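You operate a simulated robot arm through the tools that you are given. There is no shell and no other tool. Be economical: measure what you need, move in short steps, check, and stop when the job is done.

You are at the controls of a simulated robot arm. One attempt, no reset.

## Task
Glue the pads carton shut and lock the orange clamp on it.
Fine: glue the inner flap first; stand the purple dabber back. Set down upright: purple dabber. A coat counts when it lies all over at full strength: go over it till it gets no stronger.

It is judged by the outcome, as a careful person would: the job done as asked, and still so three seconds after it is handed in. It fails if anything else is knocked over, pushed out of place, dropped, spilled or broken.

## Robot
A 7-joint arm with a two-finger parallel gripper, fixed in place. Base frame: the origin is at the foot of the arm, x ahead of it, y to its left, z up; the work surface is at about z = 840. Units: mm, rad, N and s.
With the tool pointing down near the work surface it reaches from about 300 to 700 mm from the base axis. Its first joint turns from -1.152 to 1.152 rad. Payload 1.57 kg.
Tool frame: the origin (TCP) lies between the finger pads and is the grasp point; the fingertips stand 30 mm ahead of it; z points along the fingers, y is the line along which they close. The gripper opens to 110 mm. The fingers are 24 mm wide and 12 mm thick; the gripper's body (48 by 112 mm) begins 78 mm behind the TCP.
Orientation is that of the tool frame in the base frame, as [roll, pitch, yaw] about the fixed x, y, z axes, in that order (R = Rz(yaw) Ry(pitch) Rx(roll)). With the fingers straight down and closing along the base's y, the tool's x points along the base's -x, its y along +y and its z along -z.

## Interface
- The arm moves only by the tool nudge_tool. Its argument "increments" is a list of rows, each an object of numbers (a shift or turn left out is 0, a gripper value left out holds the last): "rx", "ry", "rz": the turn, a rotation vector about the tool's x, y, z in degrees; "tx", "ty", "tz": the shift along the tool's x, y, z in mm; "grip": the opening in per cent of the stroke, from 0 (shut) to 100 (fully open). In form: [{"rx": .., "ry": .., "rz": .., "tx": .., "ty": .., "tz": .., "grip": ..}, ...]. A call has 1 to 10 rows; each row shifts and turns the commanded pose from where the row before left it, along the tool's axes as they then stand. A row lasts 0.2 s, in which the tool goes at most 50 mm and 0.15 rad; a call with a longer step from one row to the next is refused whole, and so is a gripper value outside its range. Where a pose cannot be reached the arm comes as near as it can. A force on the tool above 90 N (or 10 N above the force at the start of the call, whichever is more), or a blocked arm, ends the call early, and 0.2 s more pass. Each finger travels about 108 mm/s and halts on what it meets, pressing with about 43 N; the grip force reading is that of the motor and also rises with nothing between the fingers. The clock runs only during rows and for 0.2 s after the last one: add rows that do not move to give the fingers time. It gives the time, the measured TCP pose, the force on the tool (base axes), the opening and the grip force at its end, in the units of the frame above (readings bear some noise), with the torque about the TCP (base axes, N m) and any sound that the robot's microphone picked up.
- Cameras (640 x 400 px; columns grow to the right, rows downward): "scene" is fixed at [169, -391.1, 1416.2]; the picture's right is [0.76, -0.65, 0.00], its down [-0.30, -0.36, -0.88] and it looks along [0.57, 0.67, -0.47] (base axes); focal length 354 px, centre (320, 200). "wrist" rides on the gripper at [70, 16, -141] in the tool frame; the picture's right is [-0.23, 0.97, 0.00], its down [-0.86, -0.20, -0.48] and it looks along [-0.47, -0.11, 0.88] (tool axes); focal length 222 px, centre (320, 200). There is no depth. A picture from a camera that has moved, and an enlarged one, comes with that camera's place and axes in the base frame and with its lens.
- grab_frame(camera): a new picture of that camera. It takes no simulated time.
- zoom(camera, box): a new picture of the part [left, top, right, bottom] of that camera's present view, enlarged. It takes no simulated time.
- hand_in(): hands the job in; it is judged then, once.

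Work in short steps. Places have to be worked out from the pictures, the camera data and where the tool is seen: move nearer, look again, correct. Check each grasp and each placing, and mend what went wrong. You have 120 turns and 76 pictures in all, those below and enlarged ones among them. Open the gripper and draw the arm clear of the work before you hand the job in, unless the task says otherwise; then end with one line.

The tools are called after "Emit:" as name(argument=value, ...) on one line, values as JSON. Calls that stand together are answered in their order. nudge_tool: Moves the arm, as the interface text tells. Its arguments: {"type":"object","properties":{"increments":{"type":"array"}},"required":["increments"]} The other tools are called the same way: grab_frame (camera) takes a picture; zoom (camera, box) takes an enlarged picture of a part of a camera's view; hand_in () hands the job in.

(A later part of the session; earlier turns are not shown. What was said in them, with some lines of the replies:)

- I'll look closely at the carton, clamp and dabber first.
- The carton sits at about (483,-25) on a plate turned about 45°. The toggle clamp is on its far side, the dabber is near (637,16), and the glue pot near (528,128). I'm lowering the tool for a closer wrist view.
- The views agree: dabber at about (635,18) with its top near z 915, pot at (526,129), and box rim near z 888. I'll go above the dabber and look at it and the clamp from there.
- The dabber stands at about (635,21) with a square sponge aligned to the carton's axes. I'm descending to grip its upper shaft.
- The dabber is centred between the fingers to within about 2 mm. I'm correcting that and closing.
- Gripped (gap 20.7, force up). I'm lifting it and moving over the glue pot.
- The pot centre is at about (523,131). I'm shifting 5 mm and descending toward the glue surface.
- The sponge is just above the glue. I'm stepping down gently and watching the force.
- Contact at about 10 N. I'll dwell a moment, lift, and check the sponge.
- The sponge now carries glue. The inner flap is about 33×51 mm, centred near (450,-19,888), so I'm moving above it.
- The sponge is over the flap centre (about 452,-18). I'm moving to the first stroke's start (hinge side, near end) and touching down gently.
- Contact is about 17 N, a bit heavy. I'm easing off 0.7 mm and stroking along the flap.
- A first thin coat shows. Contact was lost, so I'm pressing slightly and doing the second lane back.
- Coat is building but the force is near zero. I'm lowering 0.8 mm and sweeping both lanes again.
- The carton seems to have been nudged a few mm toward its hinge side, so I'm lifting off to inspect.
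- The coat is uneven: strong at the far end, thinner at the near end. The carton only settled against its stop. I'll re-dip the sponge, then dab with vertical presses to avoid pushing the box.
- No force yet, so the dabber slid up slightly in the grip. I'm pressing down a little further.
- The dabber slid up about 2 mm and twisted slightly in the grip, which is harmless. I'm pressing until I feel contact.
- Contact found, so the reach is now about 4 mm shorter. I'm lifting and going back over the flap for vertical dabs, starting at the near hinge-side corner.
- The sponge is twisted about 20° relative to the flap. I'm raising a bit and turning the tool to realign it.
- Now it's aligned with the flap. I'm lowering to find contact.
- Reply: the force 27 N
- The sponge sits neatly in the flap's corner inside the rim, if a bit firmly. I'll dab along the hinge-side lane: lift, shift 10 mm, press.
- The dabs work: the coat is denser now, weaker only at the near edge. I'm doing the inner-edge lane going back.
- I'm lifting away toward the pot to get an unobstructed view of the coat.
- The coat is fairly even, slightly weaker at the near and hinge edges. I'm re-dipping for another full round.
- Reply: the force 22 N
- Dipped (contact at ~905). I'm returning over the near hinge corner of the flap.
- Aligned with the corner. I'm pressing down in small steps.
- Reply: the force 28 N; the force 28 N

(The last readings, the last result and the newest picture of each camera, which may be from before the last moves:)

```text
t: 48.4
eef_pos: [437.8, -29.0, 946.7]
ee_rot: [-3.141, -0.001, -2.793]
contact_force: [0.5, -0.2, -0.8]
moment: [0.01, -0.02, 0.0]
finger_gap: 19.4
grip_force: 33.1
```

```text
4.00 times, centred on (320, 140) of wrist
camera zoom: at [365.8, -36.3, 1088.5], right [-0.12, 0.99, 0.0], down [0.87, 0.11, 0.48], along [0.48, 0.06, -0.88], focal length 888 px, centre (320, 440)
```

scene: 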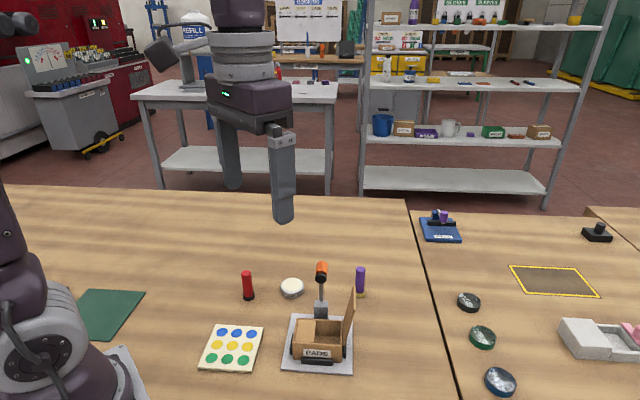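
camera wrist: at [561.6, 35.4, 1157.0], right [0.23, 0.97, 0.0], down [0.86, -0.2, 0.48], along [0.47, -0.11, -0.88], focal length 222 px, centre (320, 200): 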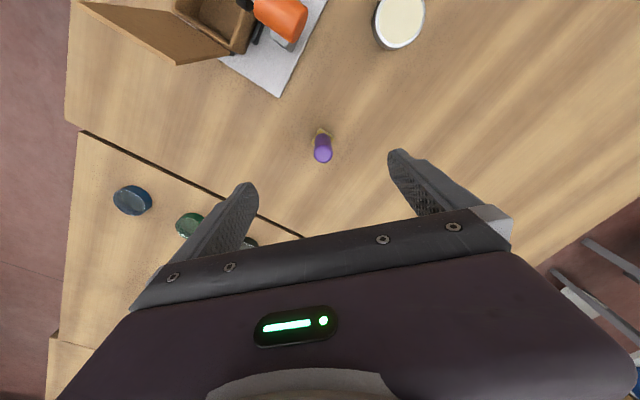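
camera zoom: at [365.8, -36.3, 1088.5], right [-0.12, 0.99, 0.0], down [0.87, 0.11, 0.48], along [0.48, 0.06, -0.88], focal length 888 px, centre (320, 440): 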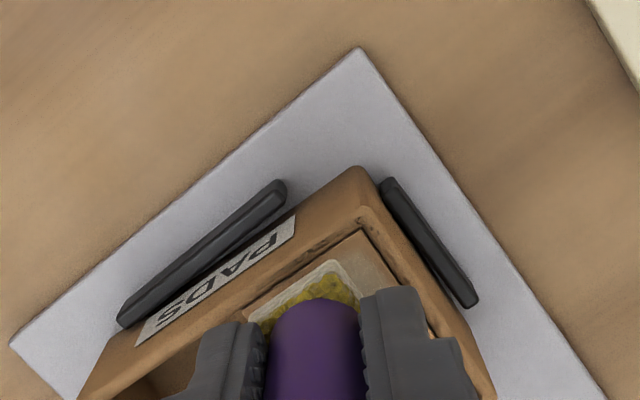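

I'm moving aside to compare the coat.

Emit:
nudge_tool(increments=[{"tz": -45}, {"tx": -33.5, "ty": 30}, {"tx": -33.5, "ty": 30}, {}])

Emit:
zoom(camera="scene", box=[285, 300, 355, 360])

Emit:
zoom(camera="wrist", box=[180, 20, 340, 140])

```text
t: 49.4
eef_pos: [481.0, 46.7, 991.9]
ee_rot: [3.141, -0.001, -2.792]
contact_force: [-0.3, -0.5, -1.0]
moment: [-0.02, 0.02, 0.01]
finger_gap: 19.4
grip_force: 33.6
```

```text
6.67 times, centred on (320, 330) of scene
camera zoom: at [169.0, -391.1, 1416.2], right [0.76, -0.65, 0.0], down [-0.3, -0.36, -0.88], along [0.57, 0.67, -0.47], focal length 2359 px, centre (320, -667)
```

zoom: 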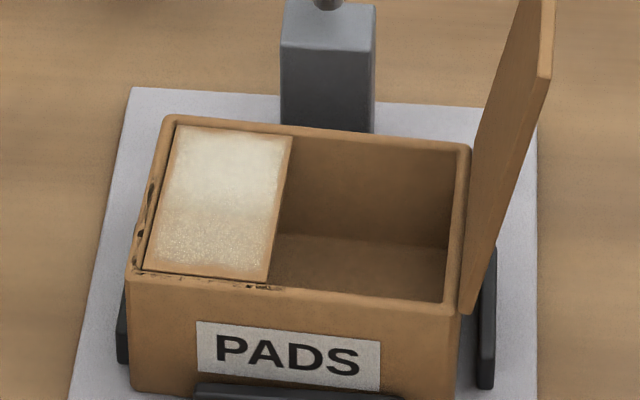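

```text
3.33 times, centred on (260, 80) of wrist
camera zoom: at [409.8, 39.2, 1134.3], right [-0.12, 0.99, 0.0], down [0.87, 0.11, 0.48], along [0.47, 0.06, -0.88], focal length 740 px, centre (520, 600)
```

zoom: 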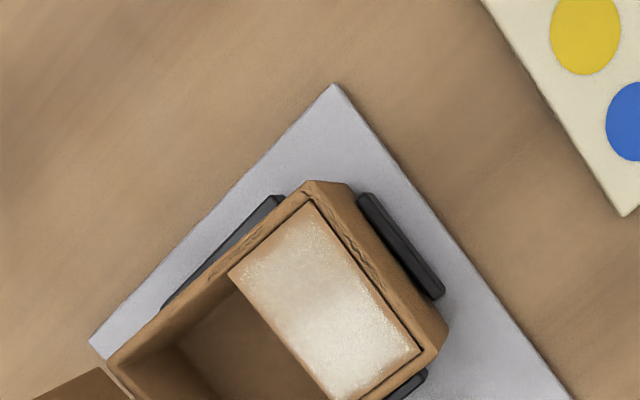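

The near edge and both side edges are weaker because my dabs stopped short of them. I'll dab further outward, starting with the near edge.

Emit:
nudge_tool(increments=[{"tx": 36.7, "ty": -23.5}, {"tx": 36.8, "ty": -23.6}, {"tz": 35}, {"tz": 13}, {"tz": 4}, {"tz": 2}, {}])

Emit:
zoom(camera="wrist", box=[250, 90, 390, 190])

```text
t: 51.0
eef_pos: [428.3, -18.6, 937.0]
ee_rot: [3.142, 0.0, -2.792]
contact_force: [0.0, 0.3, -0.2]
moment: [-0.01, -0.03, 0.0]
finger_gap: 19.5
grip_force: 33.6
```

```text
4.00 times, centred on (320, 140) of wrist
camera zoom: at [355.9, -25.8, 1078.8], right [-0.12, 0.99, 0.0], down [0.87, 0.11, 0.48], along [0.47, 0.06, -0.88], focal length 888 px, centre (320, 440)
```

zoom: 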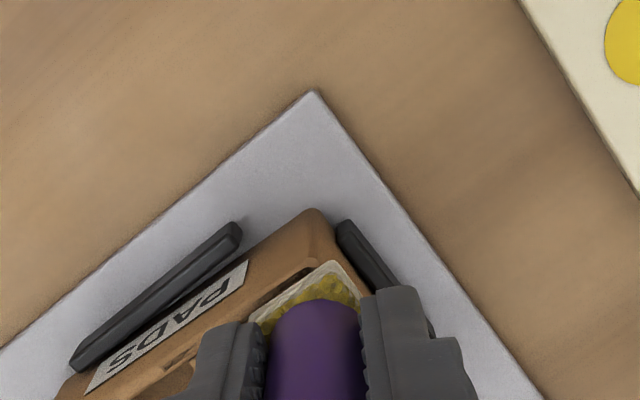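

Emit:
nudge_tool(increments=[{"tz": 1.5}, {"tz": 1}, {}])

```text
t: 51.8
eef_pos: [428.4, -17.4, 934.9]
ee_rot: [-3.14, 0.003, -2.793]
contact_force: [-1.0, -0.7, 28.6]
moment: [0.05, 0.05, 0.0]
finger_gap: 19.5
grip_force: 33.6
```

Emit:
nudge_tool(increments=[{"tz": -5}, {"tx": -1.2, "ty": -8.2}, {"tz": 4.5}, {}, {"tz": -4}, {"tx": -3.2, "ty": -8.2}, {"tz": 4}, {}, {"tz": -4}])

Emit:
nudge_tool(increments=[{"tx": -8.3, "ty": 2}, {"tz": 4}, {"tz": -4}, {"tx": -9.2, "ty": 4}, {"tz": 4}, {"tz": -4}, {"tx": -9.2, "ty": 4}, {"tz": 4}, {"tz": -4}])

Emit:
zoom(camera="scene", box=[285, 300, 355, 360])

```text
t: 53.8
eef_pos: [437.9, -30.2, 938.1]
ee_rot: [-3.14, 0.0, -2.792]
contact_force: [-0.2, 0.1, 0.3]
moment: [0.0, 0.0, -0.02]
finger_gap: 19.0
grip_force: 33.5
```

```text
t: 55.8
eef_pos: [457.4, -13.7, 938.8]
ee_rot: [3.141, -0.001, -2.791]
contact_force: [-0.5, 0.1, 0.4]
moment: [0.06, 0.0, 0.02]
finger_gap: 19.3
grip_force: 33.3
```

```text
6.67 times, centred on (320, 330) of scene
camera zoom: at [169.0, -391.1, 1416.2], right [0.76, -0.65, 0.0], down [-0.3, -0.36, -0.88], along [0.57, 0.67, -0.47], focal length 2359 px, centre (320, -667)
```

zoom: 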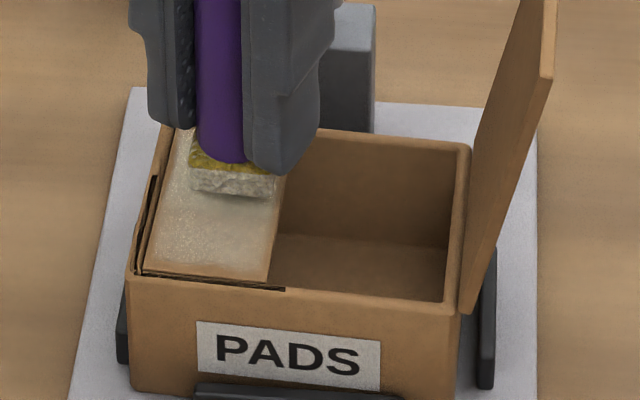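

The near and hinge edges are still thin, and the sponge may be running low. I'm re-dipping.

Emit:
nudge_tool(increments=[{"tz": -45}, {"tx": -27.4, "ty": 28.5}, {"tx": -27.4, "ty": 28.5}, {"tx": -27.4, "ty": 28.5}, {"tx": -27.3, "ty": 28.5}, {"tz": 40}, {"tz": 32}, {"tz": 4}, {"tz": 2}, {}])

```text
t: 58.0
eef_pos: [522.7, 133.8, 905.2]
ee_rot: [3.141, 0.001, -2.792]
contact_force: [0.2, 0.1, -0.2]
moment: [0.0, 0.05, -0.02]
finger_gap: 19.3
grip_force: 32.8
```

Emit:
nudge_tool(increments=[{"tz": 1}, {"tz": 1}, {"tz": 1}, {}])

Emit:
zoom(camera="scene", box=[260, 260, 360, 360])

```text
t: 59.0
eef_pos: [523.9, 132.8, 903.2]
ee_rot: [-3.139, -0.001, -2.791]
contact_force: [-0.1, 0.4, -0.4]
moment: [-0.04, 0.02, -0.02]
finger_gap: 19.4
grip_force: 33.8
```

```text
4.00 times, centred on (310, 310) of scene
camera zoom: at [169.0, -391.1, 1416.2], right [0.76, -0.65, 0.0], down [-0.3, -0.36, -0.88], along [0.57, 0.67, -0.47], focal length 1415 px, centre (360, -240)
```

zoom: 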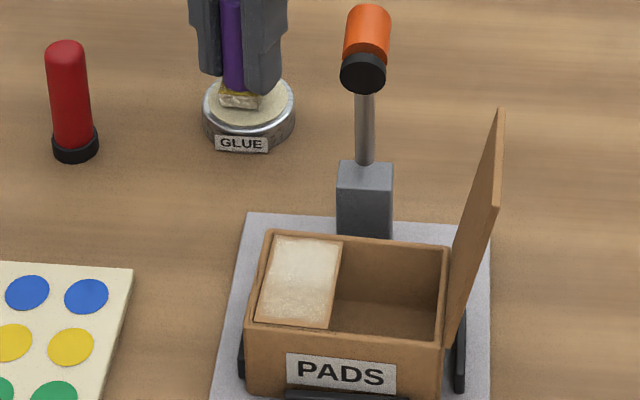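

Unshadowed, the coat looks much better; only the near edge is a bit thin. I'm continuing the dip until contact.

Emit:
nudge_tool(increments=[{"tz": 1}, {"tz": 1}, {}])

Emit:
zoom(camera="scene", box=[295, 308, 350, 350])

```text
t: 59.8
eef_pos: [523.6, 132.0, 900.3]
ee_rot: [3.141, 0.001, -2.794]
contact_force: [-0.3, -0.2, -0.2]
moment: [-0.03, 0.0, -0.01]
finger_gap: 19.5
grip_force: 33.6
```

```text
9.52 times, centred on (322, 329) of scene
camera zoom: at [169.0, -391.1, 1416.2], right [0.76, -0.65, 0.0], down [-0.3, -0.36, -0.88], along [0.57, 0.67, -0.47], focal length 3370 px, centre (296, -1029)
```

zoom: 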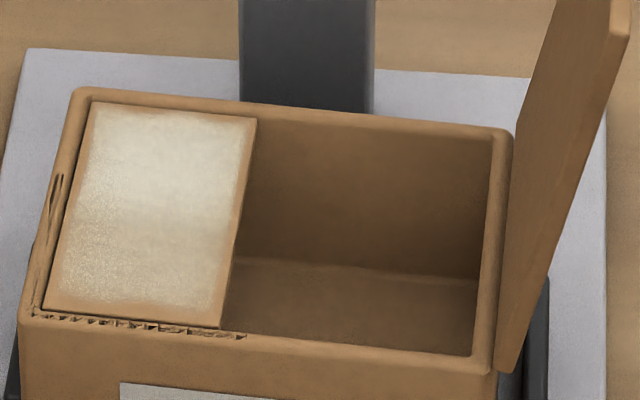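

Emit:
nudge_tool(increments=[{"tz": 1}, {"tz": 1}, {"tz": 0.5}, {}])

```text
t: 60.8
eef_pos: [524.2, 131.8, 899.3]
ee_rot: [3.141, 0.002, -2.793]
contact_force: [-2.1, 0.3, 24.8]
moment: [0.08, -0.13, -0.04]
finger_gap: 19.5
grip_force: 33.4
```

Dipped. I'm back over the near end, this time pressing more lightly.

Emit:
nudge_tool(increments=[{"tz": -35}, {"tz": -38}, {"tx": 35.6, "ty": -28.1}, {"tx": 35.6, "ty": -28.1}, {"tx": 35.7, "ty": -28.1}, {"tx": 35.7, "ty": -28.2}, {"tz": 35}, {"tz": 4}, {}])

```text
t: 62.8
eef_pos: [429.3, -22.9, 932.3]
ee_rot: [-3.14, 0.002, -2.792]
contact_force: [-4.3, 1.1, 64.6]
moment: [0.23, 0.2, 0.05]
finger_gap: 19.6
grip_force: 34.1
```

Too heavy (65 N), so I'm lifting and looking.

Emit:
nudge_tool(increments=[{"tz": -4}, {}])

Emit:
zoom(camera="wrist", box=[250, 90, 390, 190])

Emit:
zoom(camera="scene", box=[280, 290, 360, 370])

```text
t: 63.4
eef_pos: [428.4, -22.8, 936.3]
ee_rot: [-3.14, 0.0, -2.793]
contact_force: [0.0, -0.1, -0.2]
moment: [0.03, -0.02, 0.0]
finger_gap: 19.5
grip_force: 33.9
```

```text
4.00 times, centred on (320, 140) of wrist
camera zoom: at [356.8, -30.0, 1077.8], right [-0.12, 0.99, 0.0], down [0.87, 0.1, 0.48], along [0.47, 0.06, -0.88], focal length 888 px, centre (320, 440)
```

zoom: 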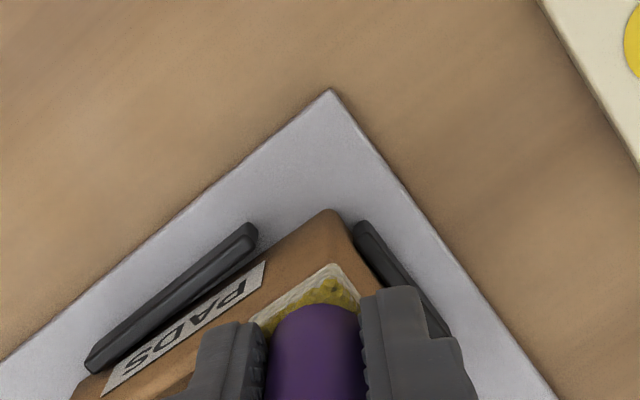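

```text
5.00 times, centred on (320, 330) of scene
camera zoom: at [169.0, -391.1, 1416.2], right [0.76, -0.65, 0.0], down [-0.3, -0.36, -0.88], along [0.57, 0.67, -0.47], focal length 1769 px, centre (320, -450)
```

zoom: 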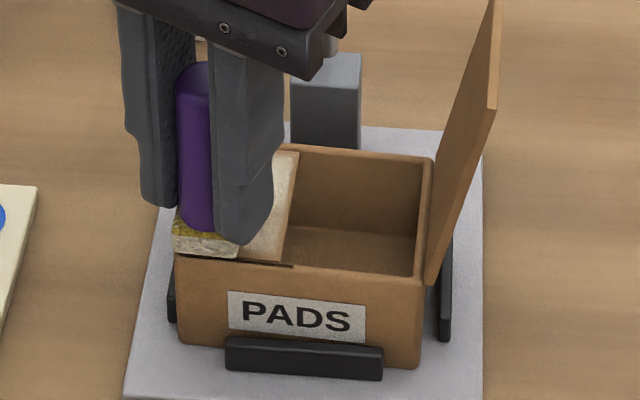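

The sponge overhangs the hinge-side rim by about 3 mm. I'm shifting inward 4 mm and pressing gently.

Emit:
nudge_tool(increments=[{"tx": -1.5, "ty": -3.7}, {"tz": 2}, {"tz": 1}, {}])

```text
t: 64.4
eef_pos: [431.1, -24.8, 934.1]
ee_rot: [-3.142, 0.002, -2.793]
contact_force: [0.0, -0.5, 11.8]
moment: [-0.19, -0.04, 0.0]
finger_gap: 19.3
grip_force: 33.1
```

Good, 12 N. I'm dabbing along the near edge, then a second row behind it.

Emit:
nudge_tool(increments=[{"tz": -3}, {"tx": -2.6, "ty": -6.5}, {"tz": 3.3}, {}, {"tz": -3}, {"tx": -2.6, "ty": -6.5}, {"tz": 3.3}, {}])

Emit:
nudge_tool(increments=[{"tz": -3}, {"tx": -7.4, "ty": 3.2}, {"tz": 3}, {"tz": -3}, {"tx": 2.6, "ty": 6.5}, {"tz": 3.3}, {"tz": -3}, {"tx": 2.6, "ty": 6.5}, {"tz": 3.3}, {}])

```text
t: 66.2
eef_pos: [438.8, -35.2, 933.9]
ee_rot: [3.141, 0.0, -2.793]
contact_force: [0.1, -0.7, 9.9]
moment: [-0.12, 0.04, 0.01]
finger_gap: 19.4
grip_force: 33.7
```

```text
t: 68.4
eef_pos: [435.4, -20.6, 933.2]
ee_rot: [-3.14, 0.003, -2.791]
contact_force: [-6.6, 0.2, 56.8]
moment: [0.76, 0.28, 0.07]
finger_gap: 19.5
grip_force: 33.7
```

Emit:
nudge_tool(increments=[{"tz": -4}, {"tx": -9.9, "ty": 2.2}, {"tz": 3}, {"tz": -3}, {"tx": -9.2, "ty": 4}, {"tz": 3}, {"tz": -3}, {"tx": -3, "ty": -7.4}, {"tz": 3}, {}])

Emit:
nudge_tool(increments=[{"tz": -3}, {"tx": 9.2, "ty": -4}, {"tz": 3}, {}, {"tz": -50}, {"tx": -30, "ty": 30}, {"tx": -30, "ty": 30}, {"tx": -30, "ty": 30}, {}])

Emit:
zoom(camera="scene", box=[295, 308, 350, 350])

```text
t: 70.6
eef_pos: [457.8, -13.4, 934.2]
ee_rot: [3.14, -0.001, -2.792]
contact_force: [0.1, -0.6, -0.5]
moment: [-0.01, -0.03, 0.0]
finger_gap: 19.6
grip_force: 33.4
```

```text
t: 72.6
eef_pos: [503.4, 95.9, 982.4]
ee_rot: [-3.141, 0.001, -2.794]
contact_force: [-0.5, -0.3, -0.8]
moment: [-0.01, -0.02, 0.0]
finger_gap: 19.4
grip_force: 33.5
```

```text
9.52 times, centred on (322, 329) of scene
camera zoom: at [169.0, -391.1, 1416.2], right [0.76, -0.65, 0.0], down [-0.3, -0.36, -0.88], along [0.57, 0.67, -0.47], focal length 3370 px, centre (296, -1029)
```

zoom: 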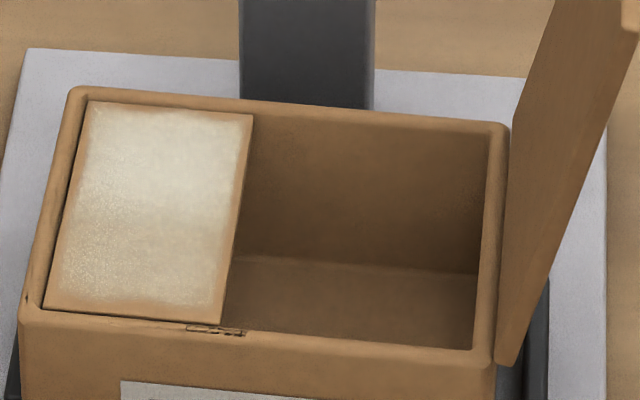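

Much more uniform now; only the near hinge quarter is slightly grainy. One more dip and round there should saturate it.

Emit:
nudge_tool(increments=[{"tx": -30.6, "ty": 26.7}, {"tz": 40}, {"tz": 36}, {"tz": 3}, {"tz": 2}, {}])

```text
t: 74.0
eef_pos: [522.9, 128.5, 902.1]
ee_rot: [3.141, 0.0, -2.793]
contact_force: [0.3, 0.3, -0.4]
moment: [-0.03, -0.01, 0.0]
finger_gap: 19.6
grip_force: 33.2
```

Emit:
nudge_tool(increments=[{"tz": 1}, {"tz": 1}, {"tz": 1}, {"tz": 0.5}, {}])

```text
t: 75.2
eef_pos: [524.1, 130.6, 897.7]
ee_rot: [3.141, 0.0, -2.792]
contact_force: [-2.8, -0.8, 7.4]
moment: [-0.01, -0.03, -0.03]
finger_gap: 19.3
grip_force: 33.4
```

Emit:
nudge_tool(increments=[{"tz": -35}, {"tz": -38}, {"tx": 34.4, "ty": -28.1}, {"tx": 34.4, "ty": -28.1}, {"tx": 34.4, "ty": -28.2}, {"tx": 34.4, "ty": -28.2}, {"tz": 33}, {"tz": 2}, {"tz": 1}, {}])

```text
t: 77.4
eef_pos: [431.5, -21.2, 937.6]
ee_rot: [-3.139, 0.001, -2.793]
contact_force: [-0.4, 1.0, 0.0]
moment: [-0.03, -0.01, 0.02]
finger_gap: 19.4
grip_force: 33.1
```

Emit:
nudge_tool(increments=[{"tx": -0.8, "ty": -1.8, "tz": 2}, {"tz": 1}, {"tz": 1}, {"tz": 1}, {}])

```text
t: 78.6
eef_pos: [436.0, -24.3, 932.5]
ee_rot: [-3.14, 0.006, -2.793]
contact_force: [-5.6, 3.7, 70.9]
moment: [-0.26, 0.26, 0.03]
finger_gap: 19.4
grip_force: 33.2
```

Emit:
nudge_tool(increments=[{"tz": -4.5}, {"tx": -8.3, "ty": 3.6}, {"tz": 3}, {"tz": -3}, {"tx": -8.3, "ty": 3.6}, {"tz": 3}, {"tz": -3}, {"tx": -2.6, "ty": -6.5}, {"tz": 3.2}, {}])

Emit:
nudge_tool(increments=[{"tz": -3}, {"tx": 8.3, "ty": -3.6}, {"tz": 3.5}, {"tz": -3}, {"tx": 8.3, "ty": -3.6}, {"tz": 3}, {}, {"tz": -3}, {"tx": 2.6, "ty": 6.5}, {"tz": 3}])

Emit:
nudge_tool(increments=[{}, {"tz": -5}, {"tz": -45}, {"tx": -30, "ty": 30}, {"tx": -30, "ty": 30}, {"tx": -30, "ty": 30}, {}])

Emit:
zoom(camera="scene", box=[295, 308, 350, 350])

Emit:
zoom(camera="wrist", box=[120, 20, 380, 200])

```text
t: 80.8
eef_pos: [452.8, -17.0, 933.6]
ee_rot: [-3.14, 0.003, -2.791]
contact_force: [-5.6, 1.8, 42.6]
moment: [0.12, -0.13, 0.0]
finger_gap: 19.0
grip_force: 33.7
```

```text
t: 83.0
eef_pos: [432.3, -23.2, 932.9]
ee_rot: [-3.14, 0.001, -2.792]
contact_force: [-4.9, 2.3, 32.5]
moment: [0.2, -0.14, 0.03]
finger_gap: 19.5
grip_force: 33.5
```

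```text
t: 84.6
eef_pos: [486.5, 91.5, 982.9]
ee_rot: [-3.141, 0.002, -2.792]
contact_force: [0.0, 0.0, -1.0]
moment: [0.02, 0.01, 0.01]
finger_gap: 19.6
grip_force: 33.4
```

```text
9.52 times, centred on (322, 329) of scene
camera zoom: at [169.0, -391.1, 1416.2], right [0.76, -0.65, 0.0], down [-0.3, -0.36, -0.88], along [0.57, 0.67, -0.47], focal length 3370 px, centre (296, -1029)
```

zoom: 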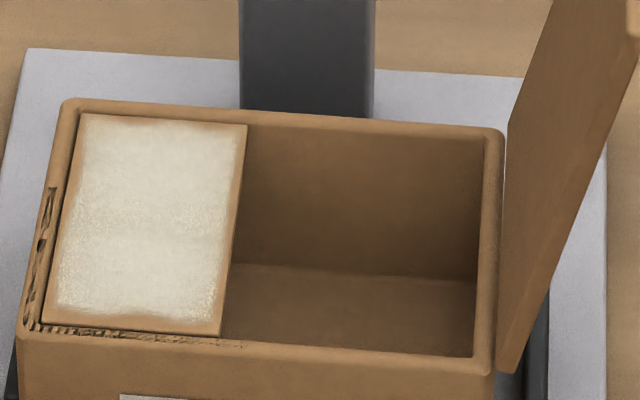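

```text
2.22 times, centred on (250, 110) of wrist
camera zoom: at [413.9, 83.6, 1123.8], right [-0.12, 0.99, 0.0], down [0.87, 0.1, 0.48], along [0.47, 0.06, -0.88], focal length 494 px, centre (476, 400)
```

zoom: 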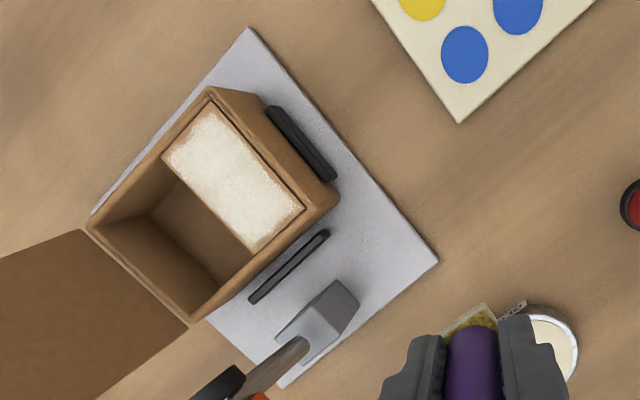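

The coat is now dense and even all over. I'll check that the carton still sits properly in its nest after the heavier presses.

Emit:
zoom(camera="scene", box=[270, 270, 370, 380])

```text
3.64 times, centred on (320, 325) of scene
camera zoom: at [169.0, -391.1, 1416.2], right [0.76, -0.65, 0.0], down [-0.3, -0.36, -0.88], along [0.57, 0.67, -0.47], focal length 1286 px, centre (320, -254)
```

zoom: 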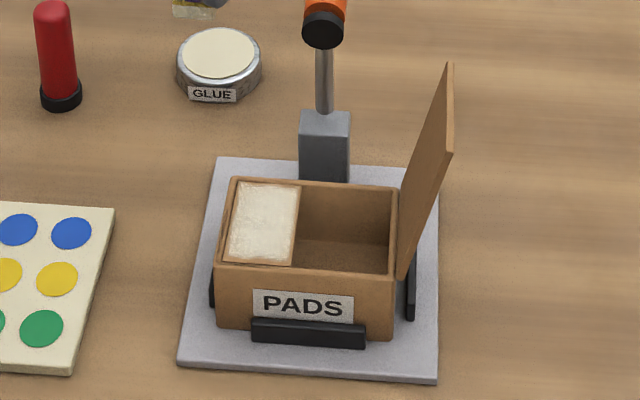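

The carton is fine in its nest. The last round strengthened the coat, so I'll do another to see whether it still changes. Dipping first.

Emit:
nudge_tool(increments=[{"tx": -24, "ty": 12}, {"tx": -24, "ty": 12}, {"tz": 40}, {"tz": 38}, {"tz": 3}, {"tz": 2}, {"tz": 1.5}, {}])

```text
t: 86.4
eef_pos: [525.8, 129.2, 897.8]
ee_rot: [-3.141, 0.004, -2.793]
contact_force: [-7.3, -8.8, 39.9]
moment: [-0.21, -0.09, -0.05]
finger_gap: 19.4
grip_force: 33.5
```

Emit:
nudge_tool(increments=[{"tz": -35}, {"tz": -38}, {"tx": 34.6, "ty": -28.3}, {"tx": 34.6, "ty": -28.3}, {"tx": 34.6, "ty": -28.3}, {"tx": 34.6, "ty": -28.4}, {"tz": 33}, {"tz": 1}, {"tz": 1}, {}])

```text
t: 88.6
eef_pos: [433.1, -23.6, 936.3]
ee_rot: [3.141, 0.001, -2.792]
contact_force: [0.4, 0.0, 0.1]
moment: [0.01, 0.01, -0.06]
finger_gap: 19.5
grip_force: 33.3
```

Emit:
nudge_tool(increments=[{"tz": 1}, {"tz": 0.7}, {}])

```text
t: 89.4
eef_pos: [434.3, -22.8, 934.0]
ee_rot: [-3.141, 0.0, -2.793]
contact_force: [0.1, 0.4, 0.1]
moment: [-0.03, 0.02, -0.01]
finger_gap: 19.6
grip_force: 33.3
```

Emit:
nudge_tool(increments=[{"tz": 0.7}, {"tz": 0.7}, {}])

```text
t: 90.2
eef_pos: [434.5, -22.5, 933.4]
ee_rot: [-3.139, 0.002, -2.793]
contact_force: [-3.3, -1.3, 42.8]
moment: [-0.11, -0.28, -0.04]
finger_gap: 19.7
grip_force: 33.2
```

Contact. I'm dabbing the full grid once more.

Emit:
nudge_tool(increments=[{"tz": -3.4}, {"tx": -9.1, "ty": 4.2}, {"tz": 3}, {"tz": -3}, {"tx": -9.1, "ty": 4.2}, {"tz": 3}, {"tz": -3}, {"tx": -9.1, "ty": 4.2}, {"tz": 3}, {}])

Emit:
nudge_tool(increments=[{"tz": -3}, {"tx": -4, "ty": -8.5}, {"tz": 3}, {"tz": -3}, {"tx": 9.1, "ty": -4.2}, {"tz": 3}, {"tz": -3}, {"tx": 9.1, "ty": -4.2}, {"tz": 3}, {}])

Emit:
nudge_tool(increments=[{"tz": -3}, {"tx": 9.1, "ty": -4.2}, {"tz": 3}, {}, {"tz": -50}, {"tx": -30, "ty": 30}, {"tx": -30, "ty": 30}, {"tx": -30, "ty": 30}, {}])

Emit:
zoom(camera="scene", box=[295, 308, 350, 350])

Emit:
zoom(camera="wrist", box=[120, 20, 380, 200])

```text
t: 92.4
eef_pos: [454.2, -2.7, 933.8]
ee_rot: [-3.139, 0.004, -2.792]
contact_force: [-3.8, 0.4, 39.8]
moment: [0.19, -0.32, 0.06]
finger_gap: 19.3
grip_force: 33.2
```

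```text
t: 94.6
eef_pos: [447.2, -23.2, 934.1]
ee_rot: [-3.141, 0.003, -2.793]
contact_force: [-2.1, -0.7, 18.2]
moment: [0.01, -0.09, -0.05]
finger_gap: 19.7
grip_force: 33.2
```

```text
t: 96.6
eef_pos: [491.9, 85.4, 979.7]
ee_rot: [3.141, 0.0, -2.793]
contact_force: [-0.2, 0.8, -0.4]
moment: [0.0, 0.02, -0.02]
finger_gap: 19.7
grip_force: 33.6
```

```text
9.52 times, centred on (322, 329) of scene
camera zoom: at [169.0, -391.1, 1416.2], right [0.76, -0.65, 0.0], down [-0.3, -0.36, -0.88], along [0.57, 0.67, -0.47], focal length 3370 px, centre (296, -1029)
```

zoom: 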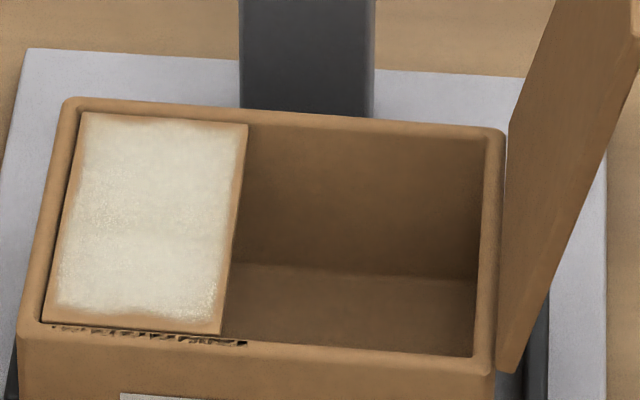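

```text
2.22 times, centred on (250, 110) of wrist
camera zoom: at [418.5, 77.9, 1121.1], right [-0.12, 0.99, 0.0], down [0.87, 0.11, 0.48], along [0.47, 0.06, -0.88], focal length 494 px, centre (476, 400)
```

zoom: 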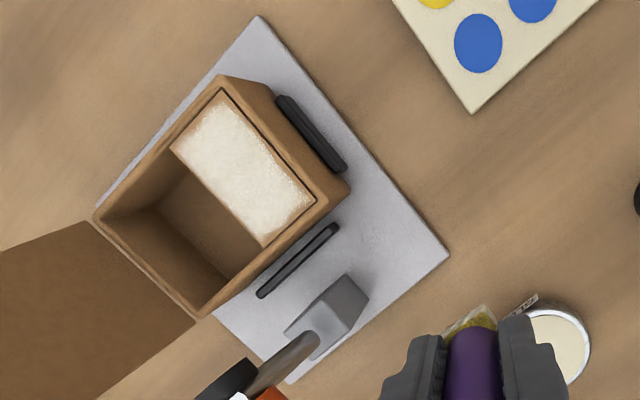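

No visible change from the previous round, so the coat is saturated. I'm carrying the dabber back to its place at (635,21).

Emit:
nudge_tool(increments=[{"tx": -28.4, "ty": -28}, {"tx": -28.4, "ty": -28}, {"tx": -28.4, "ty": -28}, {"tx": -28.3, "ty": -27.9}, {"tz": 40}, {"tz": 35}, {}])

Emit:
zoom(camera="scene", box=[310, 220, 410, 310])

Emit:
zoom(camera="wrist", box=[240, 90, 400, 210])

```text
t: 98.2
eef_pos: [638.3, 14.9, 907.4]
ee_rot: [3.14, 0.002, -2.794]
contact_force: [1.3, 0.4, 0.1]
moment: [0.02, -0.01, 0.02]
finger_gap: 19.2
grip_force: 33.3
```

```text
4.44 times, centred on (360, 265) of scene
camera zoom: at [169.0, -391.1, 1416.2], right [0.76, -0.65, 0.0], down [-0.3, -0.36, -0.88], along [0.57, 0.67, -0.47], focal length 1572 px, centre (142, -89)
```

zoom: 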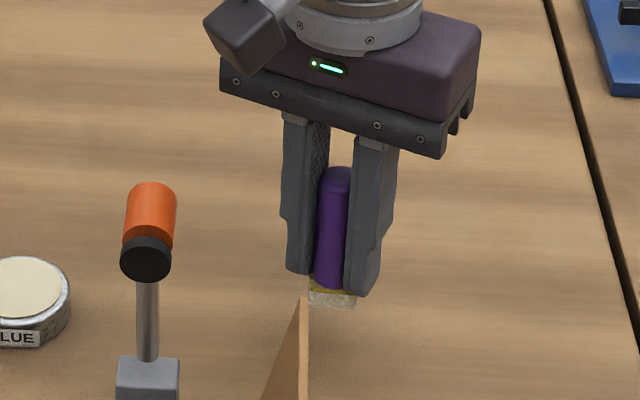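

```text
3.33 times, centred on (320, 150) of wrist
camera zoom: at [567.1, 7.7, 1048.7], right [-0.12, 0.99, 0.0], down [0.87, 0.1, 0.48], along [0.47, 0.06, -0.88], focal length 740 px, centre (320, 367)
```

zoom: 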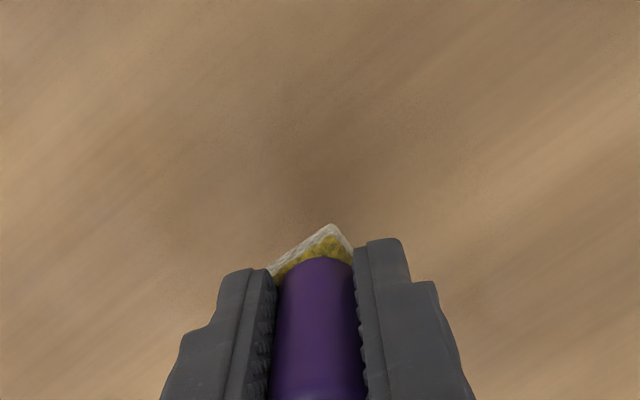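

It hangs upright. I'm correcting the spot by 6 mm and lowering to the table.

Emit:
nudge_tool(increments=[{"tx": 1.4, "ty": 5.8}, {"tz": 20}, {"tz": 4}, {"tz": 1.5}, {"tz": 1}, {}])

```text
t: 99.6
eef_pos: [636.7, 23.5, 881.8]
ee_rot: [-3.14, 0.001, -2.794]
contact_force: [1.9, -1.7, 7.6]
moment: [-0.04, -0.25, -0.05]
finger_gap: 19.5
grip_force: 33.5
```

Touching down at 7.6 N. I'm seating it a touch, then releasing and rising.

Emit:
nudge_tool(increments=[{"tz": 0.7}, {}, {"grip": 30}, {}, {"grip": 60}, {}])

Emit:
nudge_tool(increments=[{"tz": -30}, {"tz": -40}, {"tz": -45}, {"tz": -40}, {}])

Emit:
grab_frame(camera="scene")

```text
t: 101.0
eef_pos: [635.7, 24.5, 878.4]
ee_rot: [3.14, -0.001, -2.792]
contact_force: [-0.3, 0.1, 0.3]
moment: [0.01, -0.01, 0.02]
finger_gap: 66.4
grip_force: 0.1
```

```text
t: 102.2
eef_pos: [634.4, 24.7, 1035.3]
ee_rot: [3.141, 0.001, -2.794]
contact_force: [-0.4, -0.5, 0.4]
moment: [0.0, 0.02, 0.01]
finger_gap: 65.7
grip_force: 0.0
```

```text
18 pictures are left
```

scene: 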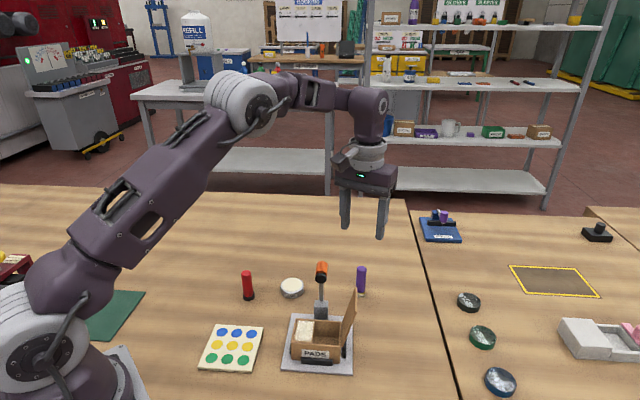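

The dabber stands in place. Next I close the outer flap: gripper shut and turned 25° so its axes match the carton, then down behind the open flap on its outer side.

Emit:
nudge_tool(increments=[{"rz": -8.3, "grip": 0}, {"rz": -8.3}, {"rz": -8.3}, {"tx": 39.4, "ty": -4.4}, {"tx": 39.4, "ty": -4.4}, {"tx": 39.4, "ty": -4.4}, {"tx": 39.4, "ty": -4.4}, {"tz": 30}, {"tz": 30}, {}])

Emit:
zoom(camera="scene", box=[260, 230, 420, 380])

```text
t: 104.4
eef_pos: [535.7, -100.1, 977.8]
ee_rot: [-3.141, 0.0, -2.357]
contact_force: [0.3, 0.0, -0.6]
moment: [-0.01, 0.01, -0.03]
finger_gap: 0.0
grip_force: 21.5
```

```text
2.67 times, centred on (340, 305) of scene
camera zoom: at [169.0, -391.1, 1416.2], right [0.76, -0.65, 0.0], down [-0.3, -0.36, -0.88], along [0.57, 0.67, -0.47], focal length 944 px, centre (267, -80)
```

zoom: 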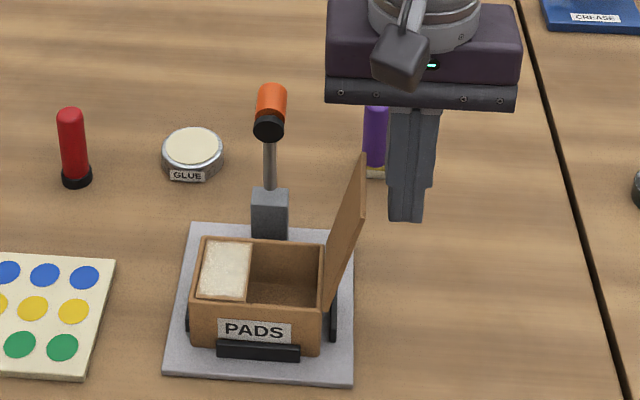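

The finger stands just outside the flap. I'm pushing toward the box in small steps.

Emit:
nudge_tool(increments=[{"ty": 8}, {"ty": 8}, {"ty": 8}, {"ty": 8}, {"ty": 8}, {"ty": 8}, {"ty": 8}, {}])

Emit:
zoom(camera="scene", box=[260, 230, 420, 380])

```text
t: 106.2
eef_pos: [494.4, -59.8, 975.5]
ee_rot: [3.141, 0.001, -2.358]
contact_force: [0.4, 0.2, -0.5]
moment: [-0.02, -0.03, 0.01]
finger_gap: 0.0
grip_force: 21.6
```

```text
2.67 times, centred on (340, 305) of scene
camera zoom: at [169.0, -391.1, 1416.2], right [0.76, -0.65, 0.0], down [-0.3, -0.36, -0.88], along [0.57, 0.67, -0.47], focal length 944 px, centre (267, -80)
```

zoom: 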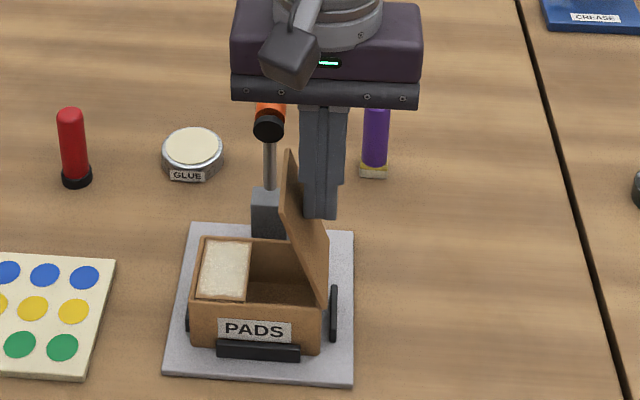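

The flap is past vertical and following. I'm continuing in an arc, inward and down.

Emit:
nudge_tool(increments=[{"ty": 8, "tz": 4}, {"ty": 8, "tz": 7}, {"ty": 6, "tz": 8}, {"ty": 5, "tz": 9}, {"ty": 3, "tz": 9}, {"tz": 6}, {}])

Emit:
zoom(camera="scene", box=[260, 230, 420, 380])

```text
t: 107.8
eef_pos: [474.9, -37.2, 932.1]
ee_rot: [3.141, 0.002, -2.359]
contact_force: [-1.0, -0.9, 0.2]
moment: [-0.01, 0.0, -0.03]
finger_gap: 0.0
grip_force: 21.1
```

```text
2.67 times, centred on (340, 305) of scene
camera zoom: at [169.0, -391.1, 1416.2], right [0.76, -0.65, 0.0], down [-0.3, -0.36, -0.88], along [0.57, 0.67, -0.47], focal length 944 px, centre (267, -80)
```

zoom: 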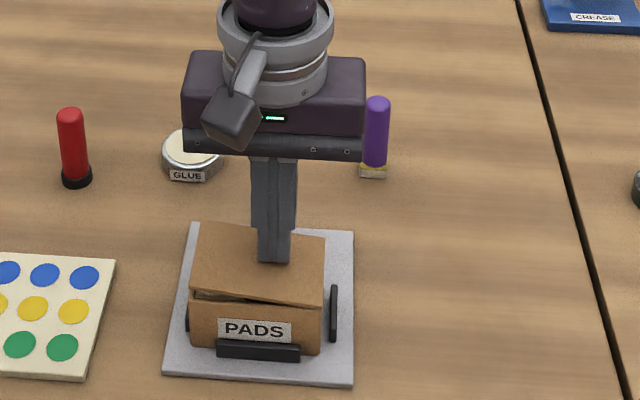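

Nearly closed. I'm moving over the glued side and pressing down.

Emit:
nudge_tool(increments=[{"ty": 8, "tz": -2}, {"ty": 8}, {"tz": 4}, {"tz": 3}, {"tz": 2}, {"tz": 2}, {}])

```text
t: 109.4
eef_pos: [464.5, -27.5, 924.5]
ee_rot: [-3.14, 0.002, -2.358]
contact_force: [-6.4, 7.2, 47.1]
moment: [0.09, 0.23, -0.05]
finger_gap: 0.0
grip_force: 21.3
```

Flap pressed at 47 N with the tip at z≈894. I'm holding, then also pressing right over the glued flap.

Emit:
nudge_tool(increments=[{}, {}, {"tz": -4}, {"ty": 10}, {"ty": 10}, {"tz": 4}, {}, {}, {}])

Emit:
zoom(camera="scene", box=[270, 250, 380, 370])

```text
t: 111.4
eef_pos: [450.7, -12.9, 922.9]
ee_rot: [-3.141, 0.0, -2.357]
contact_force: [-5.5, -6.8, 35.2]
moment: [-0.31, 0.14, -0.11]
finger_gap: 0.0
grip_force: 21.0
```

```text
3.33 times, centred on (325, 310) of scene
camera zoom: at [168.3, -391.2, 1416.2], right [0.76, -0.65, 0.0], down [-0.3, -0.36, -0.88], along [0.57, 0.67, -0.47], focal length 1179 px, centre (303, -167)
```

zoom: 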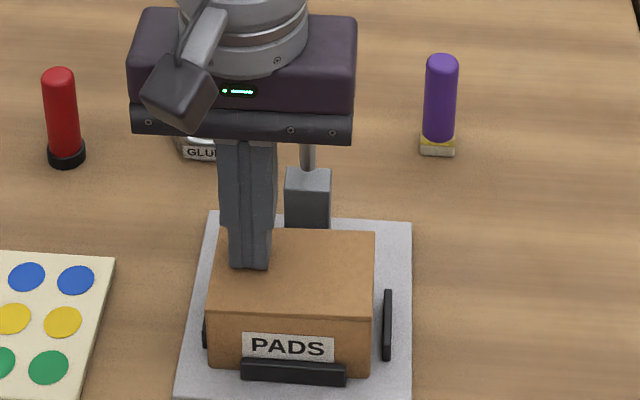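

The flap lies flat and closed. I'm lifting clear, over the clamp, to come down behind its orange knob (away from the box).

Emit:
nudge_tool(increments=[{"tz": -48}, {"tz": -48}, {"tz": -46}, {"tx": -35, "ty": -9}, {"tx": -35, "ty": -9}, {"tx": -35, "ty": -9}, {"tz": 35}, {"tz": 33}, {}])

Emit:
zoom(camera="scene", box=[250, 210, 410, 370])

Emit:
grab_frame(camera="wrist")

```text
t: 113.4
eef_pos: [544.4, 41.2, 997.7]
ee_rot: [-3.141, 0.0, -2.358]
contact_force: [-0.1, 0.6, 1.7]
moment: [0.05, 0.03, -0.02]
finger_gap: 0.1
grip_force: 21.3
```

```text
2.50 times, centred on (330, 290) of scene
camera zoom: at [169.0, -391.1, 1416.2], right [0.76, -0.65, 0.0], down [-0.3, -0.36, -0.88], along [0.57, 0.67, -0.47], focal length 884 px, centre (295, -25)
```

zoom: 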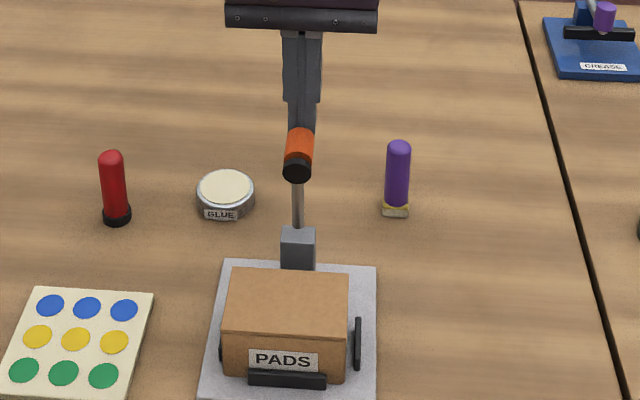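

```text
12 pictures are left
camera wrist: at [480.8, 3.9, 1139.1], right [-0.53, 0.85, 0.0], down [0.75, 0.46, 0.48], along [0.41, 0.25, -0.88], focal length 222 px, centre (320, 200)
```

wrist: 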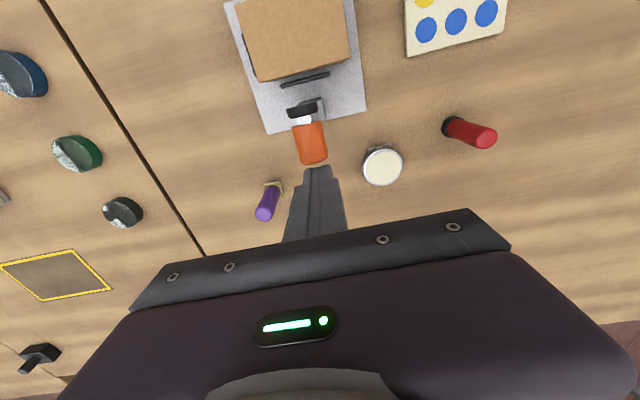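

The flap stays closed, and the finger is right behind the knob and in line. I'm pushing toward the box.

Emit:
nudge_tool(increments=[{"tx": 8}, {"tx": 8}, {"tx": 8}, {"tx": 8}, {"tx": 8, "tz": 2}, {}])

Emit:
zoom(camera="scene", box=[250, 210, 410, 370])

```text
t: 114.8
eef_pos: [514.2, 14.2, 995.0]
ee_rot: [3.141, 0.0, -2.359]
contact_force: [0.5, 1.5, 0.4]
moment: [0.0, 0.02, 0.01]
finger_gap: 0.0
grip_force: 21.5
```

```text
2.50 times, centred on (330, 290) of scene
camera zoom: at [169.0, -391.1, 1416.2], right [0.76, -0.65, 0.0], down [-0.3, -0.36, -0.88], along [0.57, 0.67, -0.47], focal length 884 px, centre (295, -25)
```

zoom: 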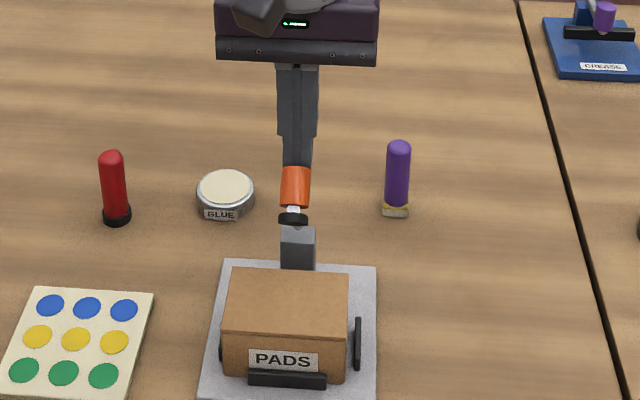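

The clamp arm swings down smoothly. I'm following the arc further.

Emit:
nudge_tool(increments=[{"tx": 8, "tz": 1}, {"tx": 8, "tz": 2}, {"tx": 8, "tz": 3}, {"tx": 8, "tz": 4}, {"tx": 8, "tz": 5}, {"tx": 8, "tz": 5}, {}])

Emit:
zoom(camera="scene", box=[250, 210, 410, 370])

```text
t: 116.4
eef_pos: [480.9, -20.8, 974.3]
ee_rot: [-3.141, 0.0, -2.359]
contact_force: [0.6, -0.2, 0.3]
moment: [0.04, 0.01, -0.03]
finger_gap: 0.0
grip_force: 21.4
```

```text
2.50 times, centred on (330, 290) of scene
camera zoom: at [169.0, -391.1, 1416.2], right [0.76, -0.65, 0.0], down [-0.3, -0.36, -0.88], along [0.57, 0.67, -0.47], focal length 884 px, centre (295, -25)
```

zoom: 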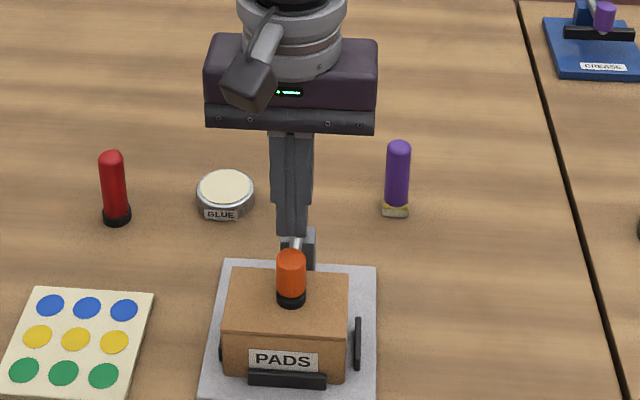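

The arm is nearly down, with the pad over the lid and the knob upright at about (467,-37). I'm raising, moving above the knob, and pressing down to lock.

Emit:
nudge_tool(increments=[{"tz": -30}, {"tx": 22, "ty": -1}, {"tz": 22}, {"tz": 4}, {"tz": 3}, {"tz": 3}, {}])

Emit:
zoom(camera="scene", box=[270, 240, 370, 360])

```text
t: 118.0
eef_pos: [467.6, -37.9, 973.3]
ee_rot: [3.141, 0.0, -2.357]
contact_force: [0.6, -0.6, 0.5]
moment: [0.0, 0.0, 0.03]
finger_gap: 0.0
grip_force: 21.6
```

```text
3.33 times, centred on (320, 300) of scene
camera zoom: at [169.0, -391.1, 1416.2], right [0.76, -0.65, 0.0], down [-0.3, -0.36, -0.88], along [0.57, 0.67, -0.47], focal length 1179 px, centre (320, -133)
```

zoom: 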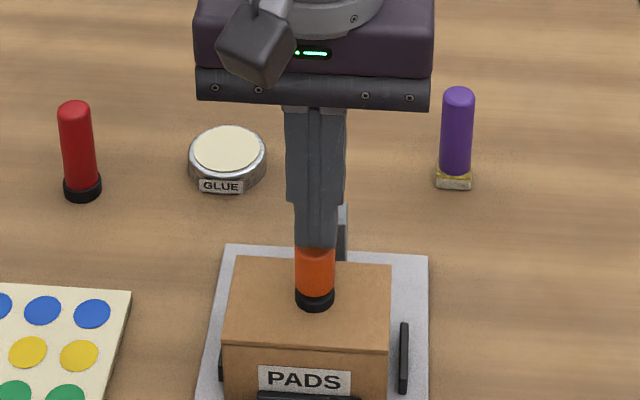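

The finger is centred over the knob. I'm pressing down in small steps and watching for the force or a click.

Emit:
nudge_tool(increments=[{"tz": 2}, {"tz": 2}, {"tz": 2}, {"tz": 2}, {"tz": 2}, {}])

```text
t: 119.3
eef_pos: [466.2, -37.5, 967.0]
ee_rot: [-3.137, 0.001, -2.358]
contact_force: [-15.5, 5.8, 37.5]
moment: [0.35, 0.31, 0.0]
finger_gap: 0.0
grip_force: 21.3
stopped in row 6: the force on the tool passed its limit at 94 N (the readings are from after the stop); the commanded pose is now the measured one
```

It pressed to over 90 N at z 967. I'm holding a moment, then lifting and inspecting.

Emit:
nudge_tool(increments=[{"tz": 0.5}, {}, {"tz": -5}, {"tz": -40}, {"tz": -45}, {"tx": -35}, {"tx": -40}, {}])

Emit:
zoom(camera="scene", box=[270, 270, 370, 370])

Emit:
zoom(camera="wrist", box=[220, 0, 420, 200])

```text
t: 121.1
eef_pos: [519.9, 15.4, 1054.0]
ee_rot: [-3.137, 0.001, -2.359]
contact_force: [-0.4, -0.2, -0.6]
moment: [-0.04, -0.01, -0.02]
finger_gap: 0.1
grip_force: 21.8
```

```text
4.00 times, centred on (320, 320) of scene
camera zoom: at [169.0, -391.1, 1416.2], right [0.76, -0.65, 0.0], down [-0.3, -0.36, -0.88], along [0.57, 0.67, -0.47], focal length 1415 px, centre (320, -280)
```

zoom: 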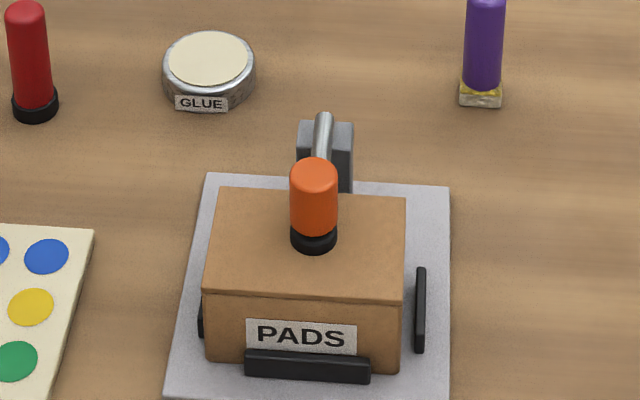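

```text
2.00 times, centred on (320, 100) of wrist
camera zoom: at [458.4, -21.3, 1196.6], right [-0.53, 0.85, 0.0], down [0.74, 0.46, 0.48], along [0.41, 0.25, -0.88], focal length 444 px, centre (320, 400)
```

zoom: 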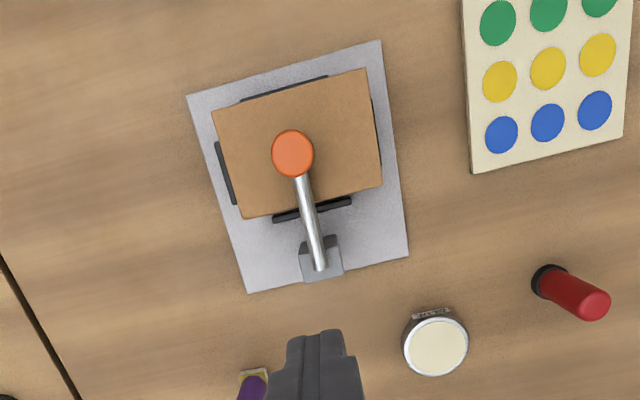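

The lid is shut and the clamp pad is on it, but I heard no click. I'll press the knob again with a firm hold to be sure it latches.

Emit:
nudge_tool(increments=[{"tx": 37.5}, {"tx": 37.5}, {"tz": 45}, {"tz": 35}, {"tz": 3}, {"tz": 1.5}, {"tz": 1.5}, {}])

```text
t: 122.9
eef_pos: [467.6, -37.9, 969.2]
ee_rot: [-3.138, 0.002, -2.358]
contact_force: [-0.8, -0.5, -0.4]
moment: [0.02, 0.0, -0.01]
finger_gap: 0.0
grip_force: 21.3
```

Emit:
nudge_tool(increments=[{"tz": 1}, {"tz": 1}, {"tz": 1}, {"tz": 0.5}, {}, {}])

```text
t: 124.3
eef_pos: [467.3, -38.1, 966.8]
ee_rot: [-3.137, 0.003, -2.356]
contact_force: [-6.5, -3.4, 44.9]
moment: [0.11, 0.04, 0.13]
finger_gap: 0.0
grip_force: 21.0
```

Emit:
nudge_tool(increments=[{"tz": 0.5}, {}, {}, {}, {"tz": -6}, {"tz": -25, "grip": 50}, {}])

```text
t: 125.9
eef_pos: [464.3, -37.5, 995.7]
ee_rot: [-3.139, 0.002, -2.359]
contact_force: [0.4, -0.5, -0.3]
moment: [-0.01, 0.02, -0.02]
finger_gap: 55.1
grip_force: 0.0
```

Contact came at the same height, so the arm has not sprung up. To verify the lock, I'll grip the knob and try a tiny lift.

Emit:
nudge_tool(increments=[{"tx": -2, "tz": 20}, {"tz": 22}, {"grip": 0}, {}, {}, {"tz": -0.7}, {"tz": -0.7}, {}])

```text
t: 127.7
eef_pos: [469.2, -33.7, 953.9]
ee_rot: [-3.139, 0.002, -2.357]
contact_force: [-6.4, 26.5, -1.7]
moment: [0.83, 0.4, -0.05]
finger_gap: 21.4
grip_force: 34.6
```

Emit:
nudge_tool(increments=[{"tz": -1}, {"tz": -1}, {}])

```text
t: 128.5
eef_pos: [468.1, -33.5, 955.6]
ee_rot: [-3.14, 0.004, -2.356]
contact_force: [-1.7, 33.4, -14.7]
moment: [0.77, 0.43, -0.17]
finger_gap: 20.8
grip_force: 34.0
```

It resists at about 15 N, where the free arm moved with under 2 N, so the clamp is locked. I'm releasing and retreating.

Emit:
nudge_tool(increments=[{"tz": 2}, {"grip": 60}, {}, {"tz": -40}, {"tz": -48}, {"tz": -48}, {"tx": 30, "ty": 30, "tz": -15}, {}, {}])

Emit:
zoom(camera="scene", box=[270, 270, 370, 370])

Emit:
grab_frame(camera="scene")

```text
t: 130.5
eef_pos: [426.7, -34.4, 1105.2]
ee_rot: [-3.137, 0.002, -2.357]
contact_force: [-0.6, -0.4, -0.2]
moment: [-0.01, 0.0, -0.01]
finger_gap: 66.0
grip_force: 0.0
```

```text
4.00 times, centred on (320, 320) of scene
camera zoom: at [169.0, -391.1, 1416.2], right [0.76, -0.65, 0.0], down [-0.3, -0.36, -0.88], along [0.57, 0.67, -0.47], focal length 1415 px, centre (320, -280)
```

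zoom: 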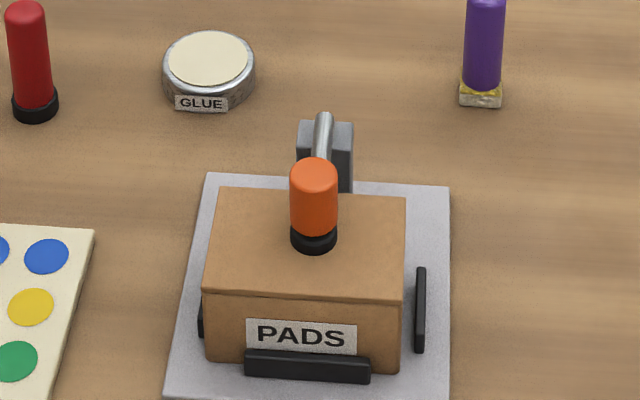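

```text
5 pictures are left
```

scene: 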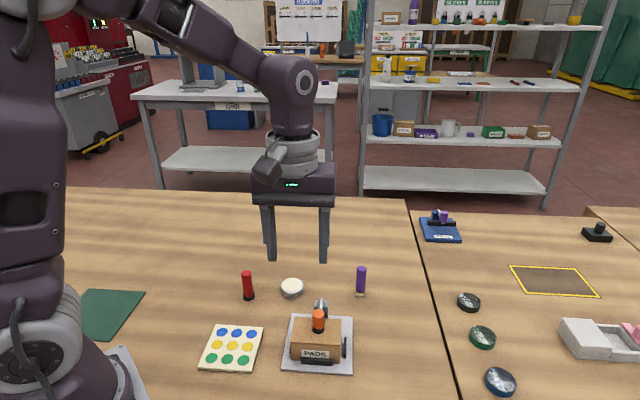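

The carton is shut with the clamp down in the same place after my lift test. The dabber stands upright, the other items are undisturbed, and the gripper is open and clear, so I'm handing in.

Emit:
hand_in()

```text
The job is handed in.
```

The pads carton is glued and shut, and the orange clamp is down on the lid. It held against a small test lift, though I never heard a click. The inner flap was glued before closing, until another round made no visible difference. The purple dabber stands upright in its place. The carton slid a few millimetres within its stops while I was gluing.
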